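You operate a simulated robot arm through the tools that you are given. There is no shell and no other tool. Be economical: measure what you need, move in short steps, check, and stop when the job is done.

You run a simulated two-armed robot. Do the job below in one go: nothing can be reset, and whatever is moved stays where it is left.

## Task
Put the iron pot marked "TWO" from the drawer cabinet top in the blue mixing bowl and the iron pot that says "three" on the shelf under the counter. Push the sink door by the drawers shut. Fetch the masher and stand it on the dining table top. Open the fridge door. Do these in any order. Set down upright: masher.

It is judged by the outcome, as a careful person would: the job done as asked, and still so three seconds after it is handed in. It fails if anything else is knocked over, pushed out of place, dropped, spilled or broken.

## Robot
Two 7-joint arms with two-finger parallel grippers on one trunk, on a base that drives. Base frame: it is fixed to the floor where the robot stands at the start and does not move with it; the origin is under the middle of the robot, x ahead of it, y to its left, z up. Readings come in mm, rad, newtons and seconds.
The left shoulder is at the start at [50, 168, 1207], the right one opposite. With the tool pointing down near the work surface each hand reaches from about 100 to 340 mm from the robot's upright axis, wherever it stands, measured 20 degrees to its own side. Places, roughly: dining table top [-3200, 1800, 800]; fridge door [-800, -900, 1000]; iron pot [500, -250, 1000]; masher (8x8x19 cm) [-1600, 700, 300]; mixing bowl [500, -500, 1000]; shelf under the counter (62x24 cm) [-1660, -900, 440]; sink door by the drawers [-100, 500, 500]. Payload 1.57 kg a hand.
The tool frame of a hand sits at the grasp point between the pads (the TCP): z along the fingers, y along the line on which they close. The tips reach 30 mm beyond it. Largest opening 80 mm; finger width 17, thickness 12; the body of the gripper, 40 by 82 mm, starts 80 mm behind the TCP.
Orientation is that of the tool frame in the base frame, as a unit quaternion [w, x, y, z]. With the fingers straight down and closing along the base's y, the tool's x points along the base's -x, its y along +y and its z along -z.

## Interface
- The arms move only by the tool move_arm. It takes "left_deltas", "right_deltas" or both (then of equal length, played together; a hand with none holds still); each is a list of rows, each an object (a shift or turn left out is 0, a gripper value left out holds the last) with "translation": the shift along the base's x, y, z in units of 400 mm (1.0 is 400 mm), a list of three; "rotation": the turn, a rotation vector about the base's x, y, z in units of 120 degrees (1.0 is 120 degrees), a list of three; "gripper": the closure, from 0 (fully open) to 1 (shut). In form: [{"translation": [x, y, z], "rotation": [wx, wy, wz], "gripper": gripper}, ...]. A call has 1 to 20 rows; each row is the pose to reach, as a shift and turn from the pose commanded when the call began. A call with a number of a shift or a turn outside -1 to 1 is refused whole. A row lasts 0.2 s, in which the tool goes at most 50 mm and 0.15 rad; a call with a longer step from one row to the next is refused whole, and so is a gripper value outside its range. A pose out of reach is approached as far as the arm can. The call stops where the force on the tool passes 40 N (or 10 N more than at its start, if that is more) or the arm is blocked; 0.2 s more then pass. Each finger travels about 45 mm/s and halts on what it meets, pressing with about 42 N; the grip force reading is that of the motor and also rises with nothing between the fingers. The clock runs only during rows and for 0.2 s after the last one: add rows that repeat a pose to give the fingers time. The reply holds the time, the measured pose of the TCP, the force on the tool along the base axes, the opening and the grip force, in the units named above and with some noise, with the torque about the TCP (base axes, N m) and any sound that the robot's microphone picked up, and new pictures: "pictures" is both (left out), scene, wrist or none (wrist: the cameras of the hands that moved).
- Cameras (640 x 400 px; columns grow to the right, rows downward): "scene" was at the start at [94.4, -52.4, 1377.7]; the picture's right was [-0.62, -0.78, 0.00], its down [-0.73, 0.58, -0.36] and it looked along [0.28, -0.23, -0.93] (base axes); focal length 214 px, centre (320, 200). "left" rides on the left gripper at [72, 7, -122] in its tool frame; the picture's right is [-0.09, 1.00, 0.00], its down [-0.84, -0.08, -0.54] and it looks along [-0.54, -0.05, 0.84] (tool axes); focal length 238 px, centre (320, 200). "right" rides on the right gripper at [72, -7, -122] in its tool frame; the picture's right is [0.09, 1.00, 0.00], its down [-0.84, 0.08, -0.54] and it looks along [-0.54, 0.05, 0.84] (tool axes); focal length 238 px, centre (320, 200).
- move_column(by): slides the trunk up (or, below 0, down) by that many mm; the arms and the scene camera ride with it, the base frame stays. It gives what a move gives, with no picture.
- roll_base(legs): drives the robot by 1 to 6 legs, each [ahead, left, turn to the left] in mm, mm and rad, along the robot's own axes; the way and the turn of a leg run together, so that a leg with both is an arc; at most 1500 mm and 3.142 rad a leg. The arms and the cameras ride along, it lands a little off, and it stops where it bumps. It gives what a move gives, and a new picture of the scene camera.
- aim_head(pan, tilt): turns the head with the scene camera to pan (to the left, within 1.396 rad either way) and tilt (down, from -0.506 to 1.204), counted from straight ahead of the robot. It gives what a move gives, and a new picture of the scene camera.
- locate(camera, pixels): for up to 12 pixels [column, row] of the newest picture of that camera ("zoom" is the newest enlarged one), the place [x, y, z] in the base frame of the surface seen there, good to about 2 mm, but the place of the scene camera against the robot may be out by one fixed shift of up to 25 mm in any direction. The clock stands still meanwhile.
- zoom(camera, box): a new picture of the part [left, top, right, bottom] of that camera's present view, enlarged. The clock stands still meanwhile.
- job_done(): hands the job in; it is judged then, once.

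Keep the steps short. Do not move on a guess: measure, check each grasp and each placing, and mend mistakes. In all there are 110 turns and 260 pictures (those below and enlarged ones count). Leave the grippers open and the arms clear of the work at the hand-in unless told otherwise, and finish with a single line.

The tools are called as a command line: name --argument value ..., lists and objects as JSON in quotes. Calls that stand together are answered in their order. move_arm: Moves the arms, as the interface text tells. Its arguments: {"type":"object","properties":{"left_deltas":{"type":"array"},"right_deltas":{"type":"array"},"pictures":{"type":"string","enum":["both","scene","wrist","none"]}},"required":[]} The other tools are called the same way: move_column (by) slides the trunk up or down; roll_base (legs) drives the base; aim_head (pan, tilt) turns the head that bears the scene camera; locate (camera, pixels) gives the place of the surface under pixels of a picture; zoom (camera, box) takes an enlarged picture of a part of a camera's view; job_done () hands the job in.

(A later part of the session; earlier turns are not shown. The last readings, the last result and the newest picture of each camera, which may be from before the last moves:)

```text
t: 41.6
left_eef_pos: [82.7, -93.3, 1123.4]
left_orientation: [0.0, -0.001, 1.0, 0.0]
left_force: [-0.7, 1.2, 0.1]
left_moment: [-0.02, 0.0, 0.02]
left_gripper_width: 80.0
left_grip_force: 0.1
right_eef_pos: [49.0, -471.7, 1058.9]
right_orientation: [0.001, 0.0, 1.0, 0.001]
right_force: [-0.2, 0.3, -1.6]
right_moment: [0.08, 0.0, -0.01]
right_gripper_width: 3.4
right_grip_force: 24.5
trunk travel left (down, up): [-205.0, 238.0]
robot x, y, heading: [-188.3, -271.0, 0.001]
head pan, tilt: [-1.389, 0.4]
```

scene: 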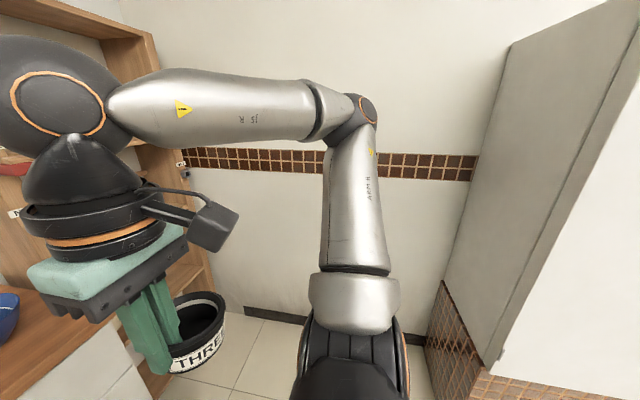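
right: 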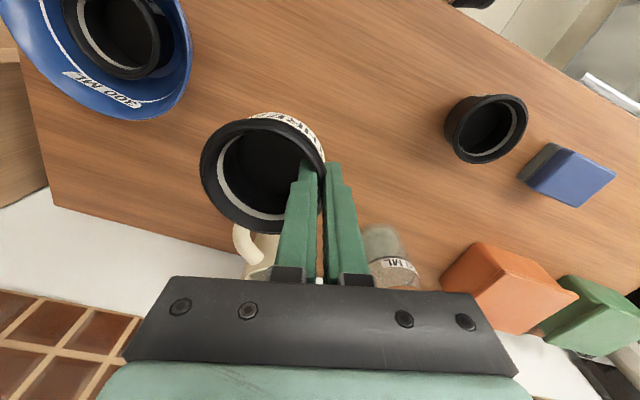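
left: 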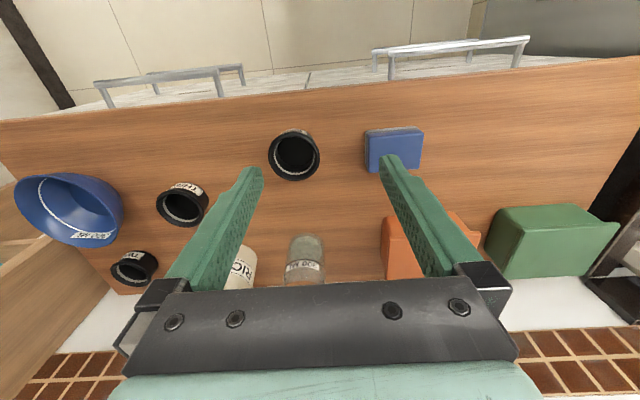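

The left view shows the sink counter with a door ajar; the fridge stands to the right rear. I'll move to open floor and turn to face the fridge wall.

roll_base --legs '[[-350, 230, 0], [0, 0, -1.57]]'

aim_head --pan 0 --tilt 0.35

aim_head --pan -1.0 --tilt 0.45

```text
t: 48.0
left_eef_pos: [-353.2, -307.4, 1124.3]
left_orientation: [-0.001, 0.703, 0.711, 0.001]
left_force: [-0.6, -0.3, -0.5]
left_moment: [0.02, 0.01, 0.03]
left_gripper_width: 79.9
left_grip_force: 0.0
right_eef_pos: [-730.1, -277.3, 1057.7]
right_orientation: [0.001, 0.704, 0.71, -0.001]
right_force: [-0.6, -0.3, -1.4]
right_moment: [-0.01, -0.08, 0.0]
right_gripper_width: 3.2
right_grip_force: 24.1
trunk travel left (down, up): [-205.0, 238.0]
robot x, y, heading: [-535.4, -42.7, -1.562]
head pan, tilt: [-1.389, 0.4]
```

scene: 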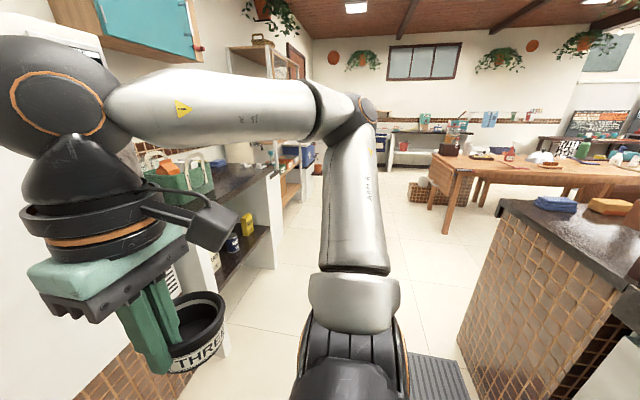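

```text
t: 49.5
left_eef_pos: [-352.8, -307.2, 1124.1]
left_orientation: [0.0, 0.703, 0.711, 0.0]
left_force: [-1.0, -0.1, -0.2]
left_moment: [0.0, -0.04, 0.04]
left_gripper_width: 80.2
left_grip_force: 0.0
right_eef_pos: [-730.9, -277.4, 1056.8]
right_orientation: [0.002, 0.704, 0.71, 0.0]
right_force: [-0.6, -0.6, -1.5]
right_moment: [0.01, -0.08, 0.02]
right_gripper_width: 3.3
right_grip_force: 24.7
trunk travel left (down, up): [-205.0, 238.0]
robot x, y, heading: [-533.6, -40.1, -1.564]
head pan, tilt: [0.0, 0.351]
```

scene: 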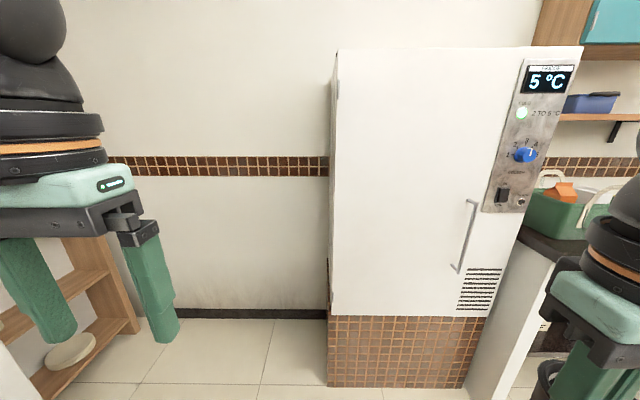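

```text
t: 50.8
left_eef_pos: [-352.3, -307.1, 1123.3]
left_orientation: [0.0, 0.703, 0.712, 0.001]
left_force: [0.3, -0.3, 0.2]
left_moment: [0.01, -0.03, 0.0]
left_gripper_width: 79.9
left_grip_force: 0.0
right_eef_pos: [-730.4, -277.2, 1059.1]
right_orientation: [0.002, 0.704, 0.71, 0.001]
right_force: [-0.2, -0.1, -1.8]
right_moment: [0.01, -0.05, 0.03]
right_gripper_width: 3.3
right_grip_force: 24.3
trunk travel left (down, up): [-205.0, 238.0]
robot x, y, heading: [-534.1, -38.1, -1.56]
head pan, tilt: [-1.0, 0.45]
```

scene: 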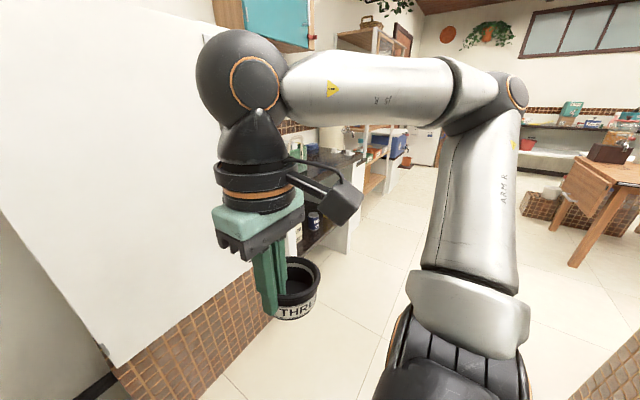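

The fridge door has a vertical handle at its right; hinge at left. The counter with the open shelf is beyond it. I'll look right again and measure the passage and shelf.

aim_head --pan -1.39 --tilt 0.6

locate --camera "scene" --pixels '[[230, 190], [245, 240], [268, 130], [270, 250], [500, 150], [465, 270], [430, 330], [200, 100], [225, 70], [260, 190], [600, 150], [250, 160]]'

```text
t: 51.6
left_eef_pos: [-352.8, -307.6, 1123.5]
left_orientation: [-0.001, 0.703, 0.712, 0.001]
left_force: [-0.1, -0.3, 0.3]
left_moment: [-0.01, 0.02, -0.01]
left_gripper_width: 80.4
left_grip_force: 0.1
right_eef_pos: [-728.9, -278.1, 1058.1]
right_orientation: [0.001, 0.704, 0.71, 0.0]
right_force: [-0.4, -0.9, -1.7]
right_moment: [0.01, -0.06, -0.03]
right_gripper_width: 3.4
right_grip_force: 24.0
trunk travel left (down, up): [-205.0, 238.0]
robot x, y, heading: [-532.1, -41.5, -1.558]
head pan, tilt: [-1.389, 0.6]
```

scene: 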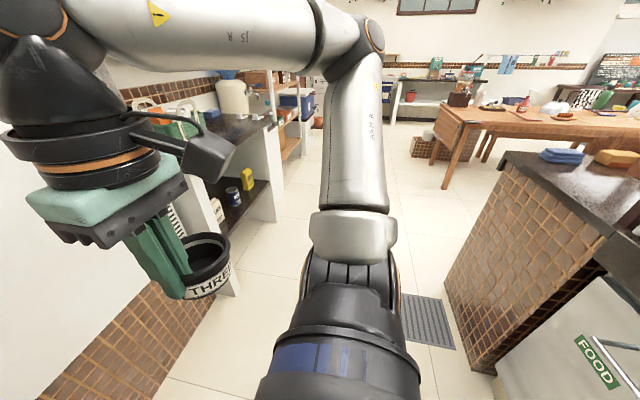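

```text
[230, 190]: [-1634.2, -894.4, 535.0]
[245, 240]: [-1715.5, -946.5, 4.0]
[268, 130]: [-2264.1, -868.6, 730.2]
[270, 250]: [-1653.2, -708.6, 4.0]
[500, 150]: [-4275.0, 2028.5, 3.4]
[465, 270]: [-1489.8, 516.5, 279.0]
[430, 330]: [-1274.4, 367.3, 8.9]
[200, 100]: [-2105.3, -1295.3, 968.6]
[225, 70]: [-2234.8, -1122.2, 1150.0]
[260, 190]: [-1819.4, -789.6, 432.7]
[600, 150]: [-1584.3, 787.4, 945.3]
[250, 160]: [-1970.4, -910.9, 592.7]
```

The corridor is clear between y≈-780 and y≈+450. I'll shift right about 1000 mm to face the shelf and look down at it.

roll_base --legs '[[0, -1000, 0]]'

aim_head --pan 0.0 --tilt 0.75

```text
t: 60.8
left_eef_pos: [-1359.0, -315.7, 1122.4]
left_orientation: [-0.001, 0.706, 0.708, 0.001]
left_force: [-0.2, -0.2, -0.4]
left_moment: [-0.03, 0.01, 0.02]
left_gripper_width: 79.6
left_grip_force: 0.0
right_eef_pos: [-1733.2, -282.2, 1057.7]
right_orientation: [0.001, 0.707, 0.707, 0.0]
right_force: [0.0, 0.2, -1.5]
right_moment: [0.0, -0.06, 0.0]
right_gripper_width: 3.5
right_grip_force: 24.6
trunk travel left (down, up): [-205.0, 238.0]
robot x, y, heading: [-1533.0, -48.1, -1.568]
head pan, tilt: [-1.389, 0.6]
```

scene: 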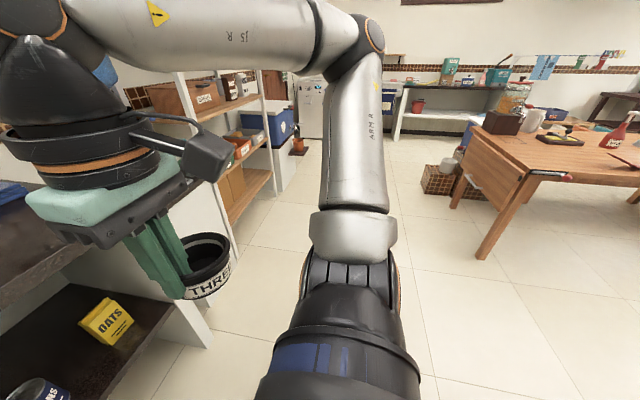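

```text
t: 62.3
left_eef_pos: [-1358.0, -316.0, 1124.1]
left_orientation: [0.0, 0.706, 0.708, 0.001]
left_force: [-0.2, -0.4, 0.0]
left_moment: [-0.02, 0.0, -0.06]
left_gripper_width: 80.0
left_grip_force: 0.0
right_eef_pos: [-1734.7, -281.5, 1057.4]
right_orientation: [0.001, 0.707, 0.707, 0.0]
right_force: [0.3, -0.2, -1.9]
right_moment: [-0.02, -0.08, 0.04]
right_gripper_width: 3.5
right_grip_force: 24.3
trunk travel left (down, up): [-205.0, 238.0]
robot x, y, heading: [-1538.9, -46.8, -1.567]
head pan, tilt: [0.0, 0.75]
```

scene: 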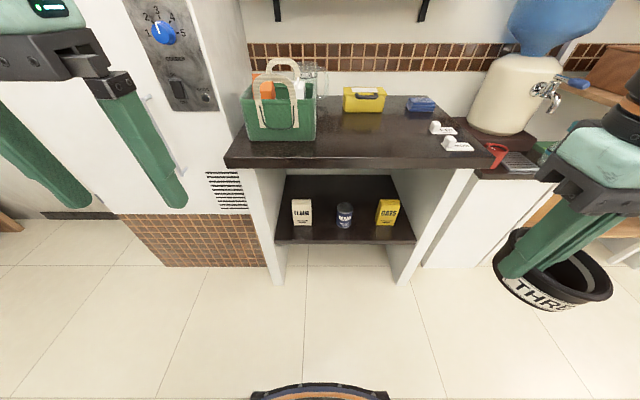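

Now I see the shelf with flour, beans and oats, free in front and between. I'll measure shelf edges and items.

zoom --camera "scene" --box '[220, 130, 480, 290]'

locate --camera "scene" --pixels '[[280, 236], [415, 240], [345, 235], [303, 225], [344, 228], [386, 225], [325, 200], [365, 200], [365, 225], [340, 163], [395, 166], [320, 222]]'

```text
2.46 times, centred on (350, 210) of scene
```

zoom: 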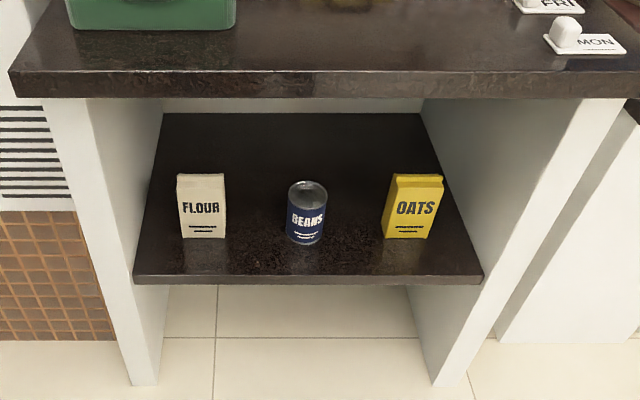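

```text
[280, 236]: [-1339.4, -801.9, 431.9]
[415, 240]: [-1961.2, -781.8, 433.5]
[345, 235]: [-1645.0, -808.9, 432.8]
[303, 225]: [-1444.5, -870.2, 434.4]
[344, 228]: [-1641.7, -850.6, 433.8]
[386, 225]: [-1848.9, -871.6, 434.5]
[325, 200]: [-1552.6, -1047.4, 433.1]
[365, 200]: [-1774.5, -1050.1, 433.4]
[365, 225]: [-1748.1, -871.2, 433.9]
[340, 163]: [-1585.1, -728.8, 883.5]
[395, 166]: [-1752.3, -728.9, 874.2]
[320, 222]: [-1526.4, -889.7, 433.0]
```

Shelf top z≈433, front edge y≈-795; counter overhang edge y≈-729, z≈880. The pot must go in under the overhang, so I'll regrasp it with a tilted hand using free counter space. First tuck the left arm and drive closer.

move_arm --left_deltas '[{"translation": [0, 0.1, 0.05]}, {"translation": [0, 0.2, 0.1]}, {"translation": [0, 0.25, 0.15]}, {"translation": [0, 0.25, 0.25]}]' --pictures "none"

roll_base --legs '[[380, 0, 0]]'

aim_head --pan -0.4 --tilt 1.0

```text
t: 63.3
left_eef_pos: [-1372.6, -220.4, 1202.7]
left_orientation: [-0.001, 0.706, 0.708, 0.001]
left_force: [-0.1, 0.6, 0.2]
left_moment: [0.04, 0.0, -0.02]
left_gripper_width: 79.7
left_grip_force: 0.0
left hand out of reach, approached as far as the arm can: row 4
right_eef_pos: [-1734.9, -282.2, 1057.4]
right_orientation: [0.001, 0.707, 0.707, 0.0]
right_force: [-0.8, 0.0, -2.0]
right_moment: [0.03, -0.05, -0.01]
right_gripper_width: 3.2
right_grip_force: 24.7
trunk travel left (down, up): [-205.0, 238.0]
robot x, y, heading: [-1537.1, -50.9, -1.573]
head pan, tilt: [0.0, 0.75]
```

```text
t: 65.7
left_eef_pos: [-1371.6, -599.5, 1202.7]
left_orientation: [-0.001, 0.705, 0.709, -0.001]
left_force: [0.2, -0.1, 0.1]
left_moment: [-0.01, -0.01, 0.01]
left_gripper_width: 80.1
left_grip_force: 0.0
right_eef_pos: [-1733.5, -661.9, 1058.3]
right_orientation: [0.001, 0.707, 0.708, 0.0]
right_force: [0.2, -0.9, -1.1]
right_moment: [0.02, -0.06, -0.01]
right_gripper_width: 3.3
right_grip_force: 24.7
trunk travel left (down, up): [-205.0, 238.0]
robot x, y, heading: [-1534.6, -429.7, -1.568]
head pan, tilt: [0.0, 0.75]
```

scene: 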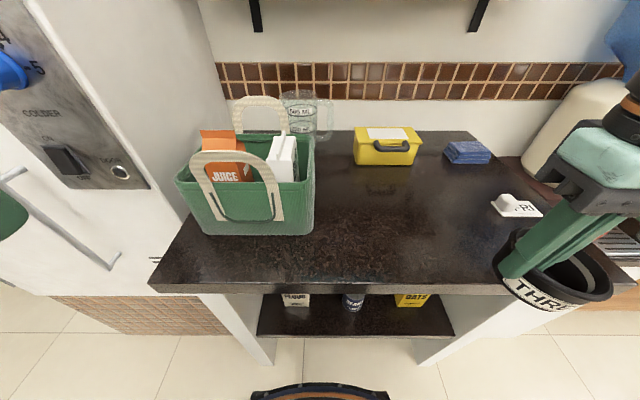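

```text
t: 66.6
left_eef_pos: [-1370.6, -604.1, 1201.0]
left_orientation: [0.003, 0.698, 0.716, -0.001]
left_force: [-11.8, -54.9, -25.1]
left_moment: [2.15, -1.69, 2.38]
left_gripper_width: 80.0
left_grip_force: 0.1
right_eef_pos: [-1733.0, -661.3, 1057.9]
right_orientation: [0.002, 0.707, 0.708, 0.0]
right_force: [-0.7, -0.9, -1.6]
right_moment: [0.01, -0.06, -0.02]
right_gripper_width: 3.6
right_grip_force: 24.6
trunk travel left (down, up): [-205.0, 238.0]
robot x, y, heading: [-1532.0, -428.0, -1.567]
head pan, tilt: [-0.4, 1.0]
```

scene: 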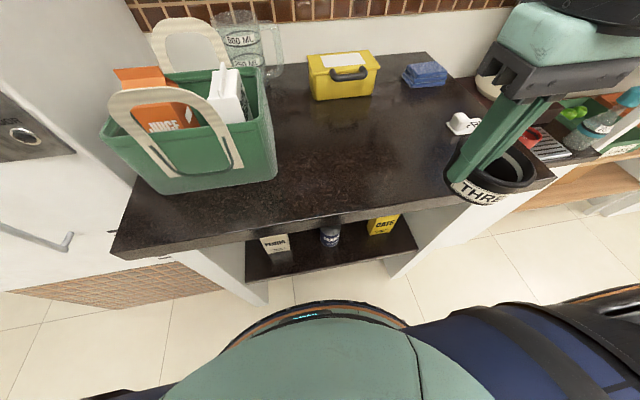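

The left hand reads 55 N, likely touching my own head after it tilted. I'll move the left hand ahead (away from it), at height, to relieve it.

move_arm --left_deltas '[{"translation": [0.0, -0.1, 0.0]}, {"translation": [0, -0.2, 0]}, {"translation": [0.0, -0.25, 0.0]}]' --pictures "none"

locate --camera "scene" --pixels '[[200, 25], [205, 110], [320, 210], [380, 170], [460, 122], [120, 255], [440, 200], [340, 100], [520, 200], [270, 240], [380, 225], [330, 236]]'

```text
t: 67.4
left_eef_pos: [-1371.5, -699.7, 1202.6]
left_orientation: [-0.001, 0.706, 0.708, -0.001]
left_force: [1.2, 0.1, 0.4]
left_moment: [-0.02, -0.01, -0.03]
left_gripper_width: 80.1
left_grip_force: 0.1
right_eef_pos: [-1733.0, -661.6, 1058.5]
right_orientation: [0.0, 0.707, 0.708, -0.001]
right_force: [0.3, -0.3, -1.0]
right_moment: [0.0, -0.09, 0.01]
right_gripper_width: 3.5
right_grip_force: 23.9
trunk travel left (down, up): [-205.0, 238.0]
robot x, y, heading: [-1535.4, -427.2, -1.566]
head pan, tilt: [-0.4, 1.0]
```

```text
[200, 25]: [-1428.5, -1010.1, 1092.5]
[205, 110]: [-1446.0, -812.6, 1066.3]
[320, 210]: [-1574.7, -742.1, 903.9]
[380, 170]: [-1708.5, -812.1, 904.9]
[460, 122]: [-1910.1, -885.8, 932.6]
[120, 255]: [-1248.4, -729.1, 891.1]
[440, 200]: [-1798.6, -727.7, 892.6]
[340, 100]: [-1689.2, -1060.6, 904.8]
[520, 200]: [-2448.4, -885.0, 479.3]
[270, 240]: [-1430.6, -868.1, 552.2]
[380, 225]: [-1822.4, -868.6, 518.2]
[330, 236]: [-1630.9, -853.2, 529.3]
```

Freed. Counter top z≈903; the spot around (-1700,-800) is empty. Bring the pot there, at z≈985, and check with the wrist camera.

move_arm --right_deltas '[{"translation": [0.06, -0.09, 0]}, {"translation": [0.12, -0.18, 0]}, {"translation": [0.17, -0.28, -0.02]}, {"translation": [0.17, -0.345, -0.1]}, {"translation": [0.17, -0.345, -0.18]}, {"translation": [0.17, -0.345, -0.18]}]' --pictures "wrist"

locate --camera "right" --pixels '[[430, 150], [150, 150], [400, 230], [150, 260], [263, 235], [210, 180], [263, 115]]'

```text
t: 68.8
left_eef_pos: [-1371.5, -699.7, 1203.3]
left_orientation: [-0.001, 0.706, 0.709, 0.0]
left_force: [0.0, 0.8, -0.2]
left_moment: [-0.02, -0.02, 0.02]
left_gripper_width: 80.1
left_grip_force: 0.1
right_eef_pos: [-1666.7, -798.8, 985.8]
right_orientation: [0.001, 0.707, 0.707, 0.0]
right_force: [-0.5, 0.5, -1.5]
right_moment: [0.04, -0.05, 0.0]
right_gripper_width: 3.4
right_grip_force: 24.2
trunk travel left (down, up): [-205.0, 238.0]
robot x, y, heading: [-1530.9, -426.3, -1.573]
head pan, tilt: [-0.4, 1.0]
```

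right: 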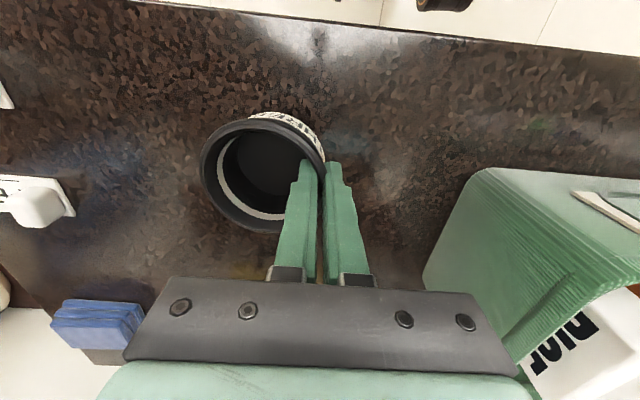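

```text
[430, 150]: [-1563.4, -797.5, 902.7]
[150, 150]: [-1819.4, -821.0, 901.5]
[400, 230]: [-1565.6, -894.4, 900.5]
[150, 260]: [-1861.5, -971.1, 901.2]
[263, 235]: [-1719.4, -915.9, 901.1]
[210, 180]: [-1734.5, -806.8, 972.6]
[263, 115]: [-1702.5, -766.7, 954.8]
```

Clear space beneath. Lower to touch (TCP ≈ 952.5), check force.

move_arm --right_deltas '[{"translation": [0, 0, -0.06]}, {"translation": [0, 0, -0.08]}, {"translation": [0, 0, -0.084]}, {"translation": [0, 0, -0.084]}]' --pictures "none"

```text
t: 69.8
left_eef_pos: [-1370.2, -698.0, 1202.7]
left_orientation: [0.0, 0.705, 0.709, -0.001]
left_force: [0.1, -0.3, -0.6]
left_moment: [-0.03, 0.0, 0.01]
left_gripper_width: 79.9
left_grip_force: 0.0
right_eef_pos: [-1663.3, -799.5, 953.2]
right_orientation: [0.004, 0.706, 0.708, -0.001]
right_force: [3.2, 1.0, 12.9]
right_moment: [-0.22, 0.6, 0.07]
right_gripper_width: 4.0
right_grip_force: 25.2
trunk travel left (down, up): [-205.0, 238.0]
robot x, y, heading: [-1530.4, -428.9, -1.57]
head pan, tilt: [-0.4, 1.0]
```

Resting at 12.9 N. Open slightly, lift out, then tilt the hand about 43° forward.

move_arm --right_deltas '[{"translation": [0, 0, 0.003]}, {"translation": [0, 0, 0.003], "gripper": 0.8}, {"translation": [0, 0, 0.003], "gripper": 0.75}, {"translation": [0, 0, 0.003], "gripper": 0.75}, {"translation": [0, 0, 0.08], "gripper": 0.75}, {"translation": [0, 0, 0.18], "gripper": 0.5}, {"translation": [0, 0.04, 0.25], "rotation": [-0.07, 0, 0], "gripper": 0.25}, {"translation": [0, 0.08, 0.25], "rotation": [-0.14, 0, 0], "gripper": 0.25}, {"translation": [0, 0.1, 0.25], "rotation": [-0.21, 0, 0], "gripper": 0.25}, {"translation": [0, 0.1, 0.25], "rotation": [-0.28, 0, 0], "gripper": 0.25}, {"translation": [0, 0.1, 0.25], "rotation": [-0.35, 0, 0], "gripper": 0.25}, {"translation": [0, 0.1, 0.25], "rotation": [-0.35, 0, 0], "gripper": 0.25}]' --pictures "both"

```text
t: 72.4
left_eef_pos: [-1370.9, -698.5, 1203.2]
left_orientation: [-0.001, 0.705, 0.709, 0.0]
left_force: [-0.2, 0.6, 0.2]
left_moment: [-0.01, 0.01, 0.01]
left_gripper_width: 80.1
left_grip_force: 0.1
right_eef_pos: [-1665.0, -759.6, 1052.3]
right_orientation: [0.255, 0.659, 0.661, -0.254]
right_force: [0.6, -0.9, -0.2]
right_moment: [0.01, 0.0, -0.02]
right_gripper_width: 60.2
right_grip_force: 0.1
trunk travel left (down, up): [-205.0, 238.0]
robot x, y, heading: [-1535.2, -429.0, -1.57]
head pan, tilt: [-0.4, 1.0]
```

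scene: 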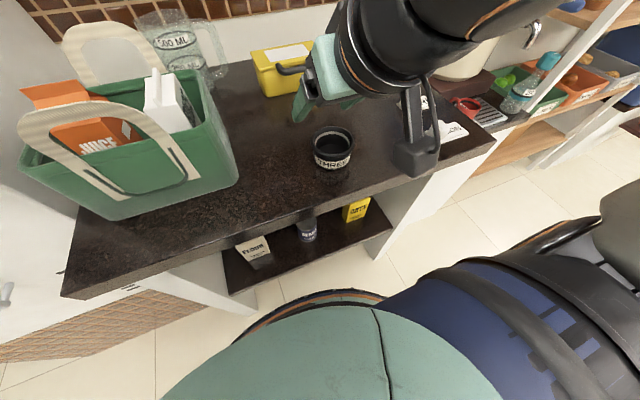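
right: 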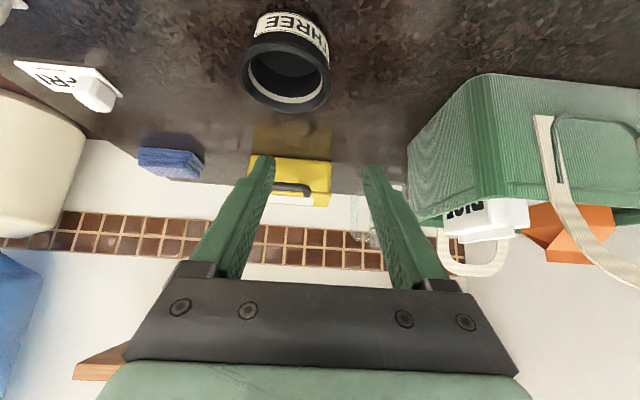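

The tilt works and the pot stands at (285,65). Measure its rim.

locate --camera "right" --pixels '[[238, 62], [331, 75], [284, 33], [284, 110], [250, 90], [320, 95]]'

zoom --camera "right" --box '[220, 0, 350, 120]'

```text
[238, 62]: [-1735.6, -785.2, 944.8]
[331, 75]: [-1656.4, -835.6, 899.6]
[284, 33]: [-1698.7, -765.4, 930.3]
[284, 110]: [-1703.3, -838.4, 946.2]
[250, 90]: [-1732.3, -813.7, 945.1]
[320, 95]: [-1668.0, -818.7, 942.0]
```

```text
3.33 times, centred on (285, 60) of right
```

zoom: 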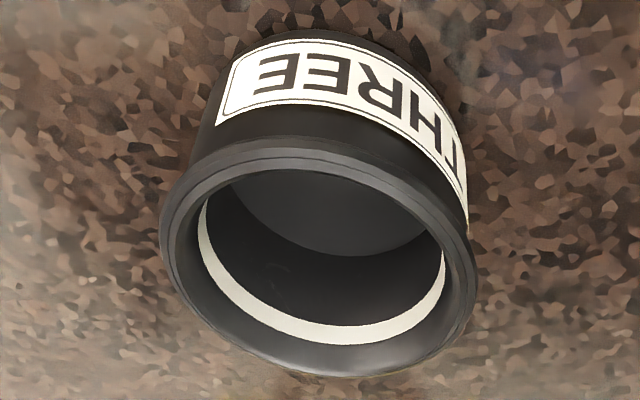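

Pot centre (-1700,-800), rim z 947. I'll approach its +x wall along the tilted axis to TCP (-1663,-790,944).

move_arm --right_deltas '[{"translation": [0.005, 0.041, -0.08]}, {"translation": [0.005, 0.041, -0.14]}, {"translation": [0.005, -0.02, -0.21]}, {"translation": [0.005, -0.05, -0.24]}, {"translation": [0.005, -0.076, -0.27]}, {"translation": [0.005, -0.076, -0.27]}]' --pictures "wrist"

```text
t: 73.8
left_eef_pos: [-1371.1, -698.8, 1202.4]
left_orientation: [-0.001, 0.705, 0.709, 0.0]
left_force: [0.5, 0.3, -0.1]
left_moment: [0.01, -0.02, 0.0]
left_gripper_width: 79.9
left_grip_force: 0.1
right_eef_pos: [-1658.8, -796.7, 947.1]
right_orientation: [0.254, 0.659, 0.661, -0.254]
right_force: [0.1, -0.3, 0.7]
right_moment: [-0.01, 0.0, -0.01]
right_gripper_width: 59.8
right_grip_force: 0.1
right hand out of reach, approached as far as the arm can: row 1, 2, 3, 4, 5, 6
trunk travel left (down, up): [-205.0, 238.0]
robot x, y, heading: [-1531.6, -425.6, -1.569]
head pan, tilt: [-0.4, 1.0]
```

right: 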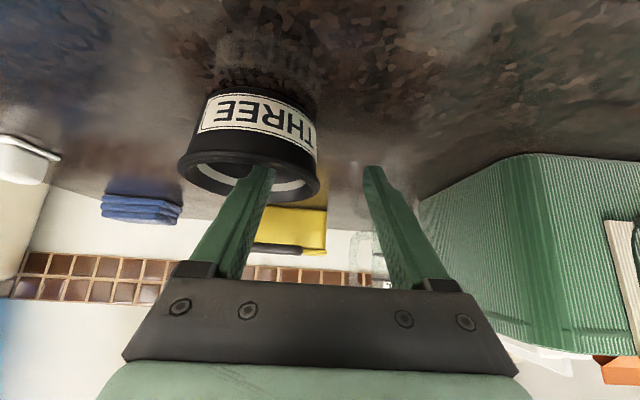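

Close enough (off by a few mm); inner finger is in the mouth of the pot. Close and lift slightly to check.

move_arm --right_deltas '[{"gripper": 1}, {"gripper": 1}, {"gripper": 1}, {"gripper": 1}, {"gripper": 1}, {"gripper": 1}, {"gripper": 1}, {"translation": [0, 0.02, 0.05], "gripper": 1}, {"translation": [0, 0.04, 0.12], "gripper": 1}, {"translation": [0, 0.04, 0.12], "gripper": 1}]' --pictures "both"

```text
t: 76.0
left_eef_pos: [-1370.8, -699.2, 1202.2]
left_orientation: [-0.001, 0.705, 0.709, -0.001]
left_force: [-0.1, 0.1, 0.9]
left_moment: [-0.01, -0.03, 0.02]
left_gripper_width: 80.0
left_grip_force: 0.1
right_eef_pos: [-1659.5, -781.0, 995.5]
right_orientation: [0.254, 0.659, 0.661, -0.253]
right_force: [0.1, 0.0, -2.0]
right_moment: [0.02, -0.06, 0.0]
right_gripper_width: 8.5
right_grip_force: 27.3
trunk travel left (down, up): [-205.0, 238.0]
robot x, y, heading: [-1533.5, -430.2, -1.566]
head pan, tilt: [-0.4, 1.0]
```

scene: 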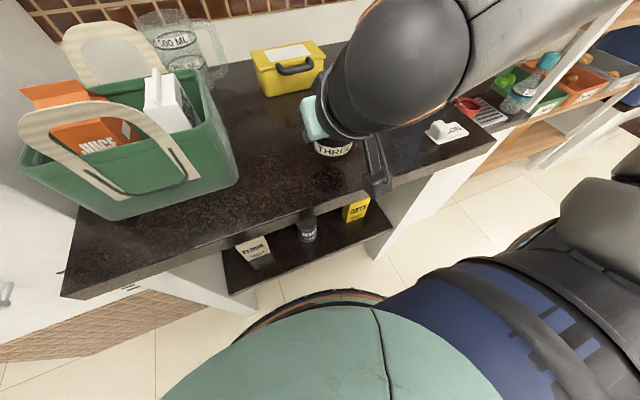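
right: 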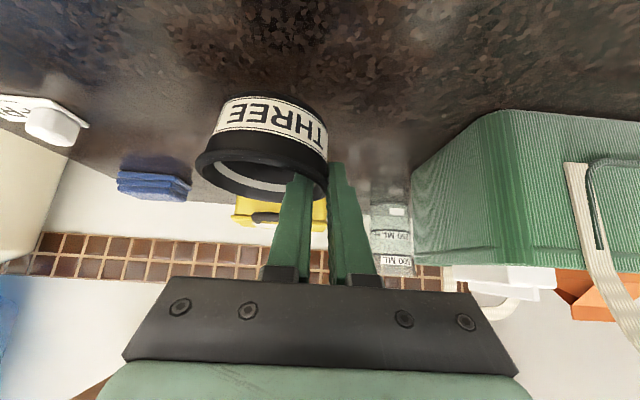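

THREE is held level. Back away from the counter, lower the trunk fully, and check posture.

move_arm --right_deltas '[{"translation": [0, 0.02, 0.05]}, {"translation": [0, 0.02, 0.08]}]' --pictures "none"

roll_base --legs '[[-280, 0, 0]]'

move_column --by -200

```text
t: 76.6
left_eef_pos: [-1371.3, -699.5, 1203.4]
left_orientation: [0.0, 0.705, 0.709, -0.001]
left_force: [-0.9, -0.3, 0.3]
left_moment: [0.03, 0.01, -0.02]
left_gripper_width: 80.1
left_grip_force: 0.1
right_eef_pos: [-1658.9, -772.4, 1028.3]
right_orientation: [0.254, 0.66, 0.66, -0.255]
right_force: [0.3, -0.9, -3.1]
right_moment: [0.03, -0.04, -0.01]
right_gripper_width: 8.1
right_grip_force: 26.9
trunk travel left (down, up): [-205.0, 238.0]
robot x, y, heading: [-1535.2, -425.5, -1.562]
head pan, tilt: [-0.4, 1.0]
```

```text
t: 78.5
left_eef_pos: [-1372.1, -418.2, 1203.3]
left_orientation: [-0.001, 0.706, 0.709, -0.001]
left_force: [0.3, 0.3, -0.4]
left_moment: [-0.03, -0.01, -0.03]
left_gripper_width: 79.7
left_grip_force: 0.1
right_eef_pos: [-1661.2, -493.2, 1028.0]
right_orientation: [0.255, 0.659, 0.66, -0.254]
right_force: [-0.3, -0.1, -1.4]
right_moment: [0.01, -0.07, 0.03]
right_gripper_width: 8.1
right_grip_force: 27.5
trunk travel left (down, up): [-205.0, 238.0]
robot x, y, heading: [-1538.3, -148.4, -1.568]
head pan, tilt: [-0.4, 1.0]
```

scene: 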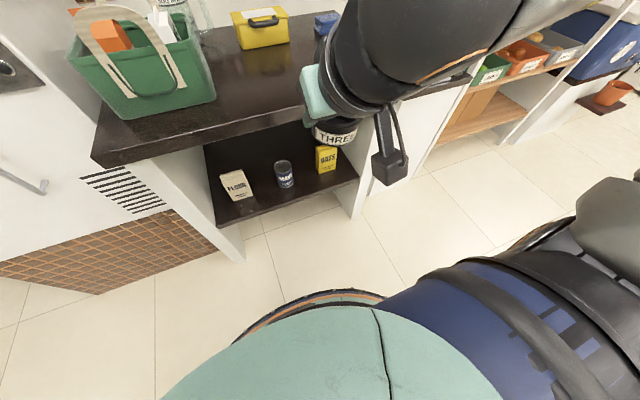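

```text
t: 80.7
left_eef_pos: [-1371.4, -419.4, 1002.6]
left_orientation: [0.0, 0.705, 0.709, 0.0]
left_force: [0.8, 0.4, 0.0]
left_moment: [-0.02, -0.03, 0.01]
left_gripper_width: 79.7
left_grip_force: 0.1
right_eef_pos: [-1659.3, -492.9, 826.2]
right_orientation: [0.255, 0.659, 0.661, -0.253]
right_force: [-0.5, 0.2, -1.6]
right_moment: [0.02, -0.08, 0.0]
right_gripper_width: 8.0
right_grip_force: 26.7
trunk travel left (down, up): [-5.0, 438.0]
robot x, y, heading: [-1534.9, -149.3, -1.566]
head pan, tilt: [-0.4, 1.0]
```

Now lower the right hand in front of the shelf to z≈530 with x≈-1710.

move_arm --right_deltas '[{"translation": [-0.03, 0, -0.11]}, {"translation": [-0.06, 0, -0.22]}, {"translation": [-0.09, 0, -0.33]}, {"translation": [-0.12, 0, -0.44]}, {"translation": [-0.12, 0, -0.55]}, {"translation": [-0.12, 0, -0.65]}, {"translation": [-0.12, 0, -0.74]}, {"translation": [-0.12, 0, -0.74]}]' --pictures "both"

```text
t: 82.5
left_eef_pos: [-1371.8, -419.2, 1003.0]
left_orientation: [0.0, 0.706, 0.708, -0.001]
left_force: [0.9, -1.0, 0.6]
left_moment: [0.0, 0.0, 0.03]
left_gripper_width: 80.2
left_grip_force: 0.0
right_eef_pos: [-1731.9, -516.1, 557.4]
right_orientation: [0.255, 0.659, 0.661, -0.253]
right_force: [0.1, 0.2, -0.8]
right_moment: [0.03, -0.08, 0.0]
right_gripper_width: 7.4
right_grip_force: 27.3
right hand out of reach, approached as far as the arm can: row 1, 2, 3, 4, 5, 6, 7, 8
trunk travel left (down, up): [-5.0, 438.0]
robot x, y, heading: [-1533.1, -149.4, -1.569]
head pan, tilt: [-0.4, 1.0]
```

scene: 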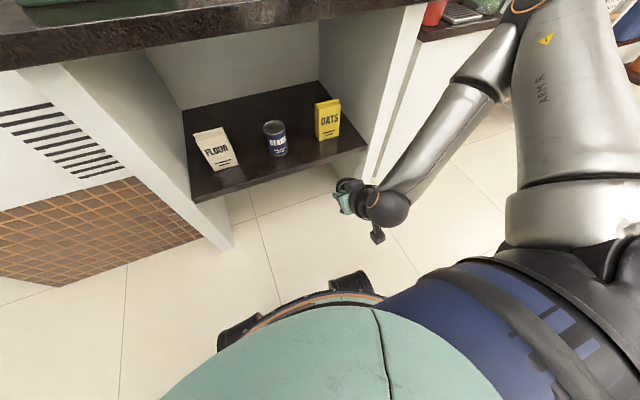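
right: 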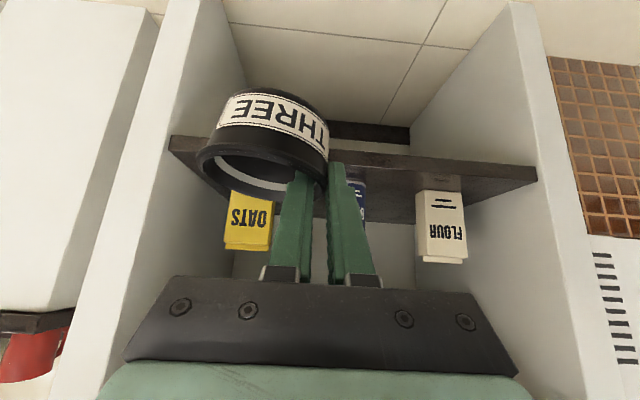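

The arm is folded too tight here. I'll extend forward (still in front of the shelf), holding z≈545.

move_arm --right_deltas '[{"translation": [0, -0.1, 0]}, {"translation": [0, -0.2, 0]}, {"translation": [0, -0.3, 0]}, {"translation": [0, -0.4, 0]}, {"translation": [0, -0.4, 0]}]' --pictures "none"

```text
t: 83.7
left_eef_pos: [-1372.1, -418.7, 1002.9]
left_orientation: [-0.001, 0.705, 0.709, -0.001]
left_force: [-0.7, -0.2, 0.5]
left_moment: [0.02, 0.0, 0.0]
left_gripper_width: 80.1
left_grip_force: 0.0
right_eef_pos: [-1737.8, -673.3, 565.2]
right_orientation: [0.255, 0.658, 0.662, -0.253]
right_force: [0.3, 0.2, -1.6]
right_moment: [0.02, -0.06, -0.01]
right_gripper_width: 7.2
right_grip_force: 26.4
right hand out of reach, approached as far as the arm can: row 4, 5
trunk travel left (down, up): [-5.0, 438.0]
robot x, y, heading: [-1533.4, -147.0, -1.567]
head pan, tilt: [-0.4, 1.0]
```

Reading z 565 while I asked for 530, so this posture is limiting. I'll test how the reach changes with less extension and more tilt.

move_arm --right_deltas '[{"translation": [0, 0.1, 0]}, {"translation": [0, 0.2, 0]}, {"translation": [0, 0.2, 0], "rotation": [-0.06, 0, 0]}, {"translation": [0, 0.2, 0], "rotation": [-0.12, 0, 0]}, {"translation": [0, 0.2, 0], "rotation": [-0.12, 0, 0]}]' --pictures "scene"

```text
t: 84.9
left_eef_pos: [-1371.3, -417.6, 1003.8]
left_orientation: [-0.001, 0.705, 0.709, -0.001]
left_force: [0.0, 0.2, 0.0]
left_moment: [0.0, -0.04, -0.03]
left_gripper_width: 80.1
left_grip_force: 0.1
right_eef_pos: [-1721.5, -605.3, 592.6]
right_orientation: [0.315, 0.633, 0.631, -0.32]
right_force: [-0.3, 0.4, -2.4]
right_moment: [0.0, -0.07, 0.01]
right_gripper_width: 7.1
right_grip_force: 26.9
right hand out of reach, approached as far as the arm can: row 3, 4, 5
trunk travel left (down, up): [-5.0, 438.0]
robot x, y, heading: [-1534.4, -148.9, -1.568]
head pan, tilt: [-0.4, 1.0]
```

scene: 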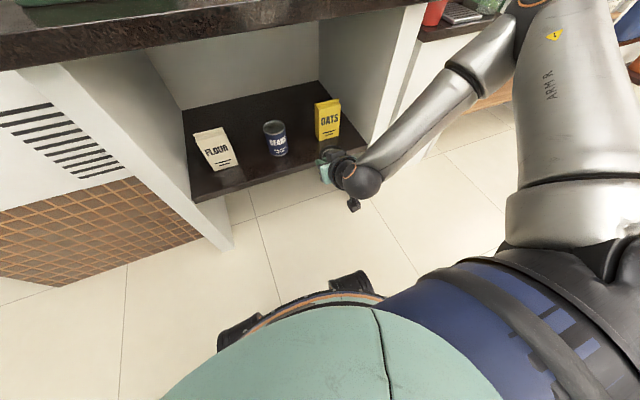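

More tilt makes it worse. Go back to 42° and test how low it can go at this extension.

move_arm --right_deltas '[{"rotation": [0.06, 0, 0]}, {"rotation": [0.12, 0, 0]}, {"translation": [0, 0, -0.06], "rotation": [0.12, 0, 0]}, {"translation": [0, 0, -0.12], "rotation": [0.12, 0, 0]}, {"translation": [0, 0, -0.12], "rotation": [0.12, 0, 0]}]' --pictures "none"

```text
t: 86.1
left_eef_pos: [-1372.8, -419.0, 1002.5]
left_orientation: [0.0, 0.705, 0.709, -0.001]
left_force: [0.2, -0.9, 0.3]
left_moment: [0.0, -0.02, 0.0]
left_gripper_width: 80.1
left_grip_force: 0.0
right_eef_pos: [-1727.6, -603.8, 552.0]
right_orientation: [0.232, 0.667, 0.666, -0.24]
right_force: [0.4, 0.5, -1.6]
right_moment: [0.03, -0.07, 0.01]
right_gripper_width: 7.2
right_grip_force: 26.5
right hand out of reach, approached as far as the arm can: row 4, 5
trunk travel left (down, up): [-5.0, 438.0]
robot x, y, heading: [-1539.2, -142.5, -1.564]
head pan, tilt: [-0.4, 1.0]
```

Limit seems tied to tool tilt. I'll test with the tool near vertical (the pot is empty, and tips harmlessly in the air).

move_arm --right_deltas '[{"translation": [0, 0.05, 0], "rotation": [0.07, 0, 0]}, {"translation": [0, 0.1, 0], "rotation": [0.14, 0, 0]}, {"translation": [0, 0.15, 0], "rotation": [0.21, 0, 0]}, {"translation": [0, 0.2, 0], "rotation": [0.28, 0, 0]}, {"translation": [0, 0.2, 0], "rotation": [0.35, 0, 0]}, {"translation": [0, 0.2, -0.1], "rotation": [0.35, 0, 0]}, {"translation": [0, 0.2, -0.2], "rotation": [0.35, 0, 0]}, {"translation": [0, 0.2, -0.2], "rotation": [0.35, 0, 0]}]' --pictures "scene"

```text
t: 87.9
left_eef_pos: [-1372.1, -417.6, 1003.0]
left_orientation: [0.0, 0.705, 0.709, -0.001]
left_force: [0.5, -0.5, 0.8]
left_moment: [-0.01, 0.0, -0.02]
left_gripper_width: 80.1
left_grip_force: 0.0
right_eef_pos: [-1748.9, -510.7, 500.4]
right_orientation: [-0.022, 0.706, 0.708, 0.016]
right_force: [0.5, -0.5, -1.0]
right_moment: [0.02, -0.06, 0.01]
right_gripper_width: 6.8
right_grip_force: 26.3
right hand out of reach, approached as far as the arm can: row 6, 7, 8
trunk travel left (down, up): [-5.0, 438.0]
robot x, y, heading: [-1537.6, -145.5, -1.566]
head pan, tilt: [-0.4, 1.0]
```

scene: 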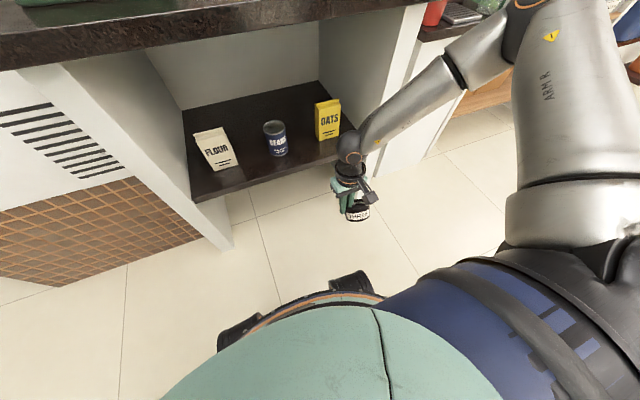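

Closer in may allow lower. Test: vertical tool, nearer the body, as low as it goes.

move_arm --right_deltas '[{"translation": [0.05, 0.05, 0.05]}, {"translation": [0.1, 0.1, 0.05]}, {"translation": [0.15, 0.15, 0.0]}, {"translation": [0.2, 0.2, 0]}, {"translation": [0.2, 0.2, -0.1]}, {"translation": [0.2, 0.2, -0.2]}, {"translation": [0.2, 0.2, -0.3]}, {"translation": [0.2, 0.2, -0.3]}]' --pictures "scene"

```text
t: 89.7
left_eef_pos: [-1371.3, -417.7, 1002.6]
left_orientation: [-0.001, 0.705, 0.709, -0.001]
left_force: [-1.1, 0.4, 0.6]
left_moment: [-0.03, 0.02, -0.01]
left_gripper_width: 79.9
left_grip_force: 0.1
right_eef_pos: [-1743.5, -429.6, 487.6]
right_orientation: [-0.023, 0.706, 0.708, 0.016]
right_force: [0.1, -0.4, -1.2]
right_moment: [-0.01, -0.08, 0.01]
right_gripper_width: 6.9
right_grip_force: 26.0
right hand out of reach, approached as far as the arm can: row 3, 4, 5, 6, 7, 8
trunk travel left (down, up): [-5.0, 438.0]
robot x, y, heading: [-1535.2, -147.9, -1.566]
head pan, tilt: [-0.4, 1.0]
```

scene: 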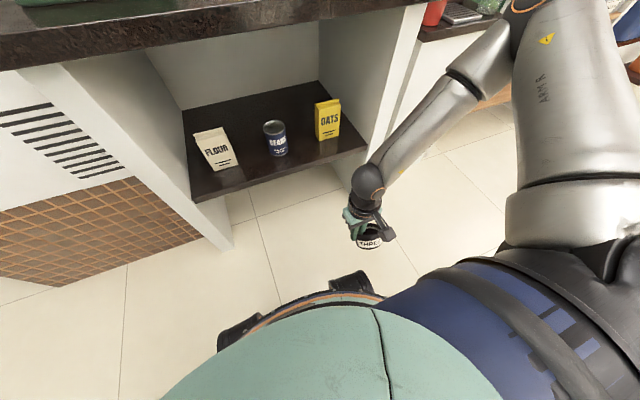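

I'll locate the elbow, forearm and wrist to understand the posture.

locate --camera "scene" --pixels '[[520, 15], [490, 60], [440, 120], [400, 160], [368, 182], [580, 180], [570, 60], [620, 240], [360, 220], [560, 120]]'

```text
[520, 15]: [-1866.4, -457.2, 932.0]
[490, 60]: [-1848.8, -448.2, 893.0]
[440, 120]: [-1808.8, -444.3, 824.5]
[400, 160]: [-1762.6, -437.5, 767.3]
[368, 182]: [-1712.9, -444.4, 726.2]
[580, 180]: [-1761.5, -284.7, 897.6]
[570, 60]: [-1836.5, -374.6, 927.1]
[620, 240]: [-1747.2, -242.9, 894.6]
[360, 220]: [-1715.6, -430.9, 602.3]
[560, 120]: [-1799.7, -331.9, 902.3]
```

The upper arm stays horizontal with the elbow high and out. I'll test moving the hand outward and lower.

move_arm --right_deltas '[{"translation": [-0.1, 0.0, 0]}, {"translation": [-0.2, 0.0, 0]}, {"translation": [-0.3, 0.0, 0.0]}, {"translation": [-0.4, 0.0, 0]}, {"translation": [-0.45, 0.0, 0]}, {"translation": [-0.45, 0, -0.1]}, {"translation": [-0.45, 0, -0.2]}, {"translation": [-0.45, 0.0, -0.3]}, {"translation": [-0.45, 0.0, -0.3]}]' --pictures "scene"

```text
t: 91.7
left_eef_pos: [-1371.4, -417.3, 1003.6]
left_orientation: [-0.001, 0.705, 0.709, -0.001]
left_force: [-0.2, -0.2, -1.0]
left_moment: [-0.01, -0.02, -0.03]
left_gripper_width: 79.9
left_grip_force: 0.0
right_eef_pos: [-1927.6, -435.6, 414.2]
right_orientation: [-0.022, 0.706, 0.708, 0.015]
right_force: [-0.6, -0.8, -1.5]
right_moment: [-0.05, -0.06, -0.03]
right_gripper_width: 6.6
right_grip_force: 26.6
right hand out of reach, approached as far as the arm can: row 7, 8, 9
trunk travel left (down, up): [-5.0, 438.0]
robot x, y, heading: [-1534.7, -145.2, -1.563]
head pan, tilt: [-0.4, 1.0]
```

scene: 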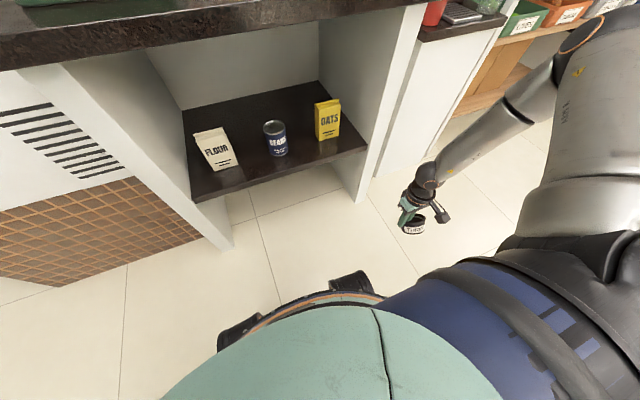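

Reaching out to my right lets the hand go lower. So I'll raise the hand, turn the base left 45° so that the shelf lies to my right front, then re-aim the hand at the shelf.

move_arm --right_deltas '[{"translation": [0, 0, 0.1]}, {"translation": [0, 0, 0.2]}, {"translation": [0, 0.0, 0.4]}]' --pictures "none"

roll_base --legs '[[0, 0, 0.785]]'

aim_head --pan -0.95 --tilt 0.9

```text
refused: row 3 steps farther than a row can; nothing moved
```

```text
t: 94.2
left_eef_pos: [-1227.4, -221.2, 1002.7]
left_orientation: [0.0, 0.378, 0.926, -0.001]
left_force: [0.1, -0.6, 0.0]
left_moment: [0.02, 0.02, -0.03]
left_gripper_width: 79.8
left_grip_force: 0.2
right_eef_pos: [-1604.8, -629.2, 413.3]
right_orientation: [-0.026, 0.379, 0.925, 0.006]
right_force: [0.0, -0.7, -2.3]
right_moment: [0.01, -0.06, -0.02]
right_gripper_width: 6.4
right_grip_force: 25.7
trunk travel left (down, up): [-5.0, 438.0]
robot x, y, heading: [-1537.8, -146.9, -0.773]
head pan, tilt: [-0.4, 1.0]
```

scene: 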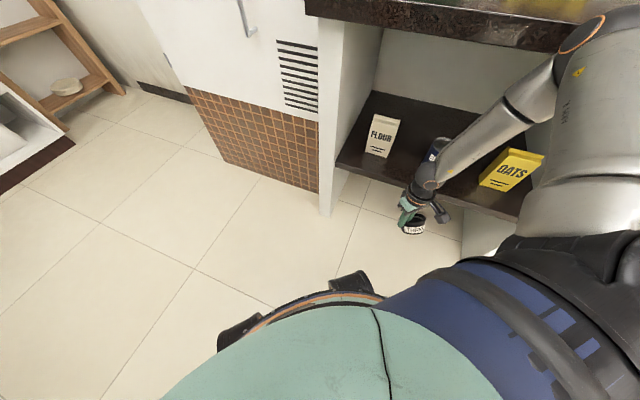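

```text
t: 95.2
left_eef_pos: [-1227.6, -221.1, 1002.5]
left_orientation: [0.0, 0.377, 0.926, -0.001]
left_force: [-0.3, -0.8, 0.5]
left_moment: [0.03, -0.04, 0.01]
left_gripper_width: 80.2
left_grip_force: 0.1
right_eef_pos: [-1606.3, -628.4, 414.4]
right_orientation: [-0.026, 0.379, 0.925, 0.006]
right_force: [0.1, 0.0, -1.9]
right_moment: [0.04, -0.06, 0.02]
right_gripper_width: 6.2
right_grip_force: 26.3
trunk travel left (down, up): [-5.0, 438.0]
robot x, y, heading: [-1535.9, -149.9, -0.773]
head pan, tilt: [-0.949, 0.901]
```

scene: 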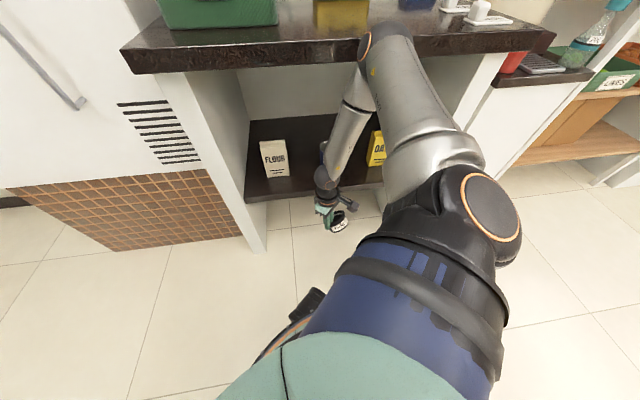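

The shelf is now to my right front. Raise to z≈490 and yaw the hand to face the shelf; check the pot in the wrist view.

move_arm --right_deltas '[{"translation": [0, 0, 0.05], "rotation": [0, 0, -0.07]}, {"translation": [0, 0, 0.1], "rotation": [0, 0, -0.14]}, {"translation": [0, 0, 0.15], "rotation": [0, 0, -0.21]}, {"translation": [0, 0, 0.19], "rotation": [0, 0, -0.28]}, {"translation": [0, 0, 0.19], "rotation": [0, 0, -0.35]}, {"translation": [0, 0, 0.19], "rotation": [0, 0, -0.38]}, {"translation": [0, 0, 0.19], "rotation": [0, 0, -0.38]}]' --pictures "both"

```text
t: 96.8
left_eef_pos: [-1227.4, -221.4, 1002.6]
left_orientation: [-0.001, 0.378, 0.926, -0.001]
left_force: [-0.3, -0.2, -0.7]
left_moment: [-0.04, -0.02, 0.0]
left_gripper_width: 80.3
left_grip_force: 0.1
right_eef_pos: [-1606.6, -628.3, 489.5]
right_orientation: [-0.022, 0.708, 0.705, 0.016]
right_force: [-0.4, 0.1, -0.8]
right_moment: [-0.06, -0.08, 0.01]
right_gripper_width: 5.9
right_grip_force: 25.7
trunk travel left (down, up): [-5.0, 438.0]
robot x, y, heading: [-1536.9, -149.0, -0.773]
head pan, tilt: [-0.949, 0.901]
```

scene: 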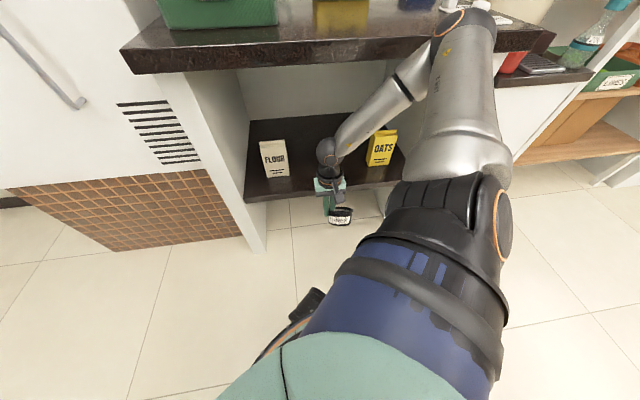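
right: 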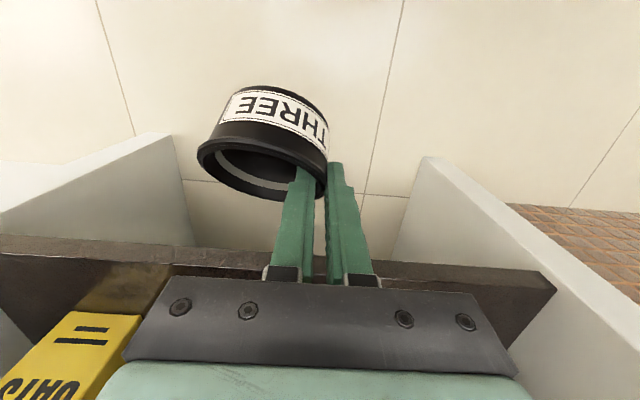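

Yawing the hand swings the elbow outward, away from the counter — useful. Now test tilting 42° towards the shelf here.

move_arm --right_deltas '[{"rotation": [-0.07, 0, 0]}, {"rotation": [-0.14, 0, 0]}, {"rotation": [-0.21, 0, 0]}, {"rotation": [-0.28, 0, 0]}, {"rotation": [-0.34, 0, 0]}, {"rotation": [-0.34, 0, 0]}]' --pictures "scene"

locate --camera "scene" --pixels '[[440, 30], [400, 90], [360, 130], [328, 155], [470, 120], [460, 20], [260, 160], [273, 160], [285, 175], [370, 140]]'

```text
t: 98.2
left_eef_pos: [-1227.8, -222.2, 1002.9]
left_orientation: [-0.001, 0.378, 0.926, -0.001]
left_force: [-0.1, 0.3, 1.3]
left_moment: [0.05, -0.05, 0.01]
left_gripper_width: 80.0
left_grip_force: 0.1
right_eef_pos: [-1605.5, -629.9, 491.2]
right_orientation: [0.223, 0.672, 0.668, -0.229]
right_force: [-0.1, -0.1, -1.6]
right_moment: [-0.01, -0.08, 0.0]
right_gripper_width: 5.8
right_grip_force: 25.3
right hand out of reach, approached as far as the arm can: row 5
trunk travel left (down, up): [-5.0, 438.0]
robot x, y, heading: [-1535.0, -146.1, -0.772]
head pan, tilt: [-0.949, 0.901]
```

scene: 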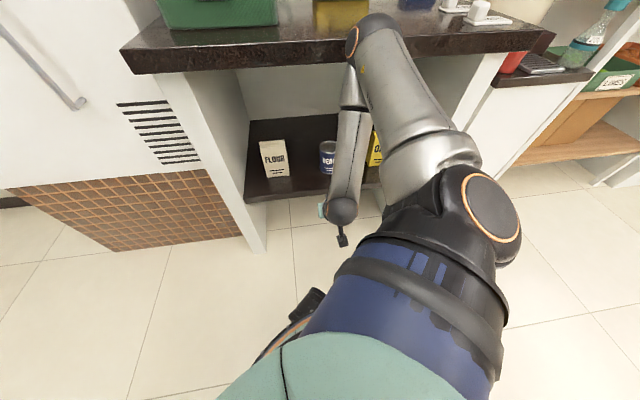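

```text
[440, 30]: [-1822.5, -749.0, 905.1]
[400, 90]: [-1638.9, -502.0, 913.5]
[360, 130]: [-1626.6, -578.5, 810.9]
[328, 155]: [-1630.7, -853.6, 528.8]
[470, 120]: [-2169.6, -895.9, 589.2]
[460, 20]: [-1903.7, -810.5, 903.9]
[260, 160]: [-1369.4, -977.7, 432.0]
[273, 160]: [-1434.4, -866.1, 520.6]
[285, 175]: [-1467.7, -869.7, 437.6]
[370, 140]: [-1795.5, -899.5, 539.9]
```

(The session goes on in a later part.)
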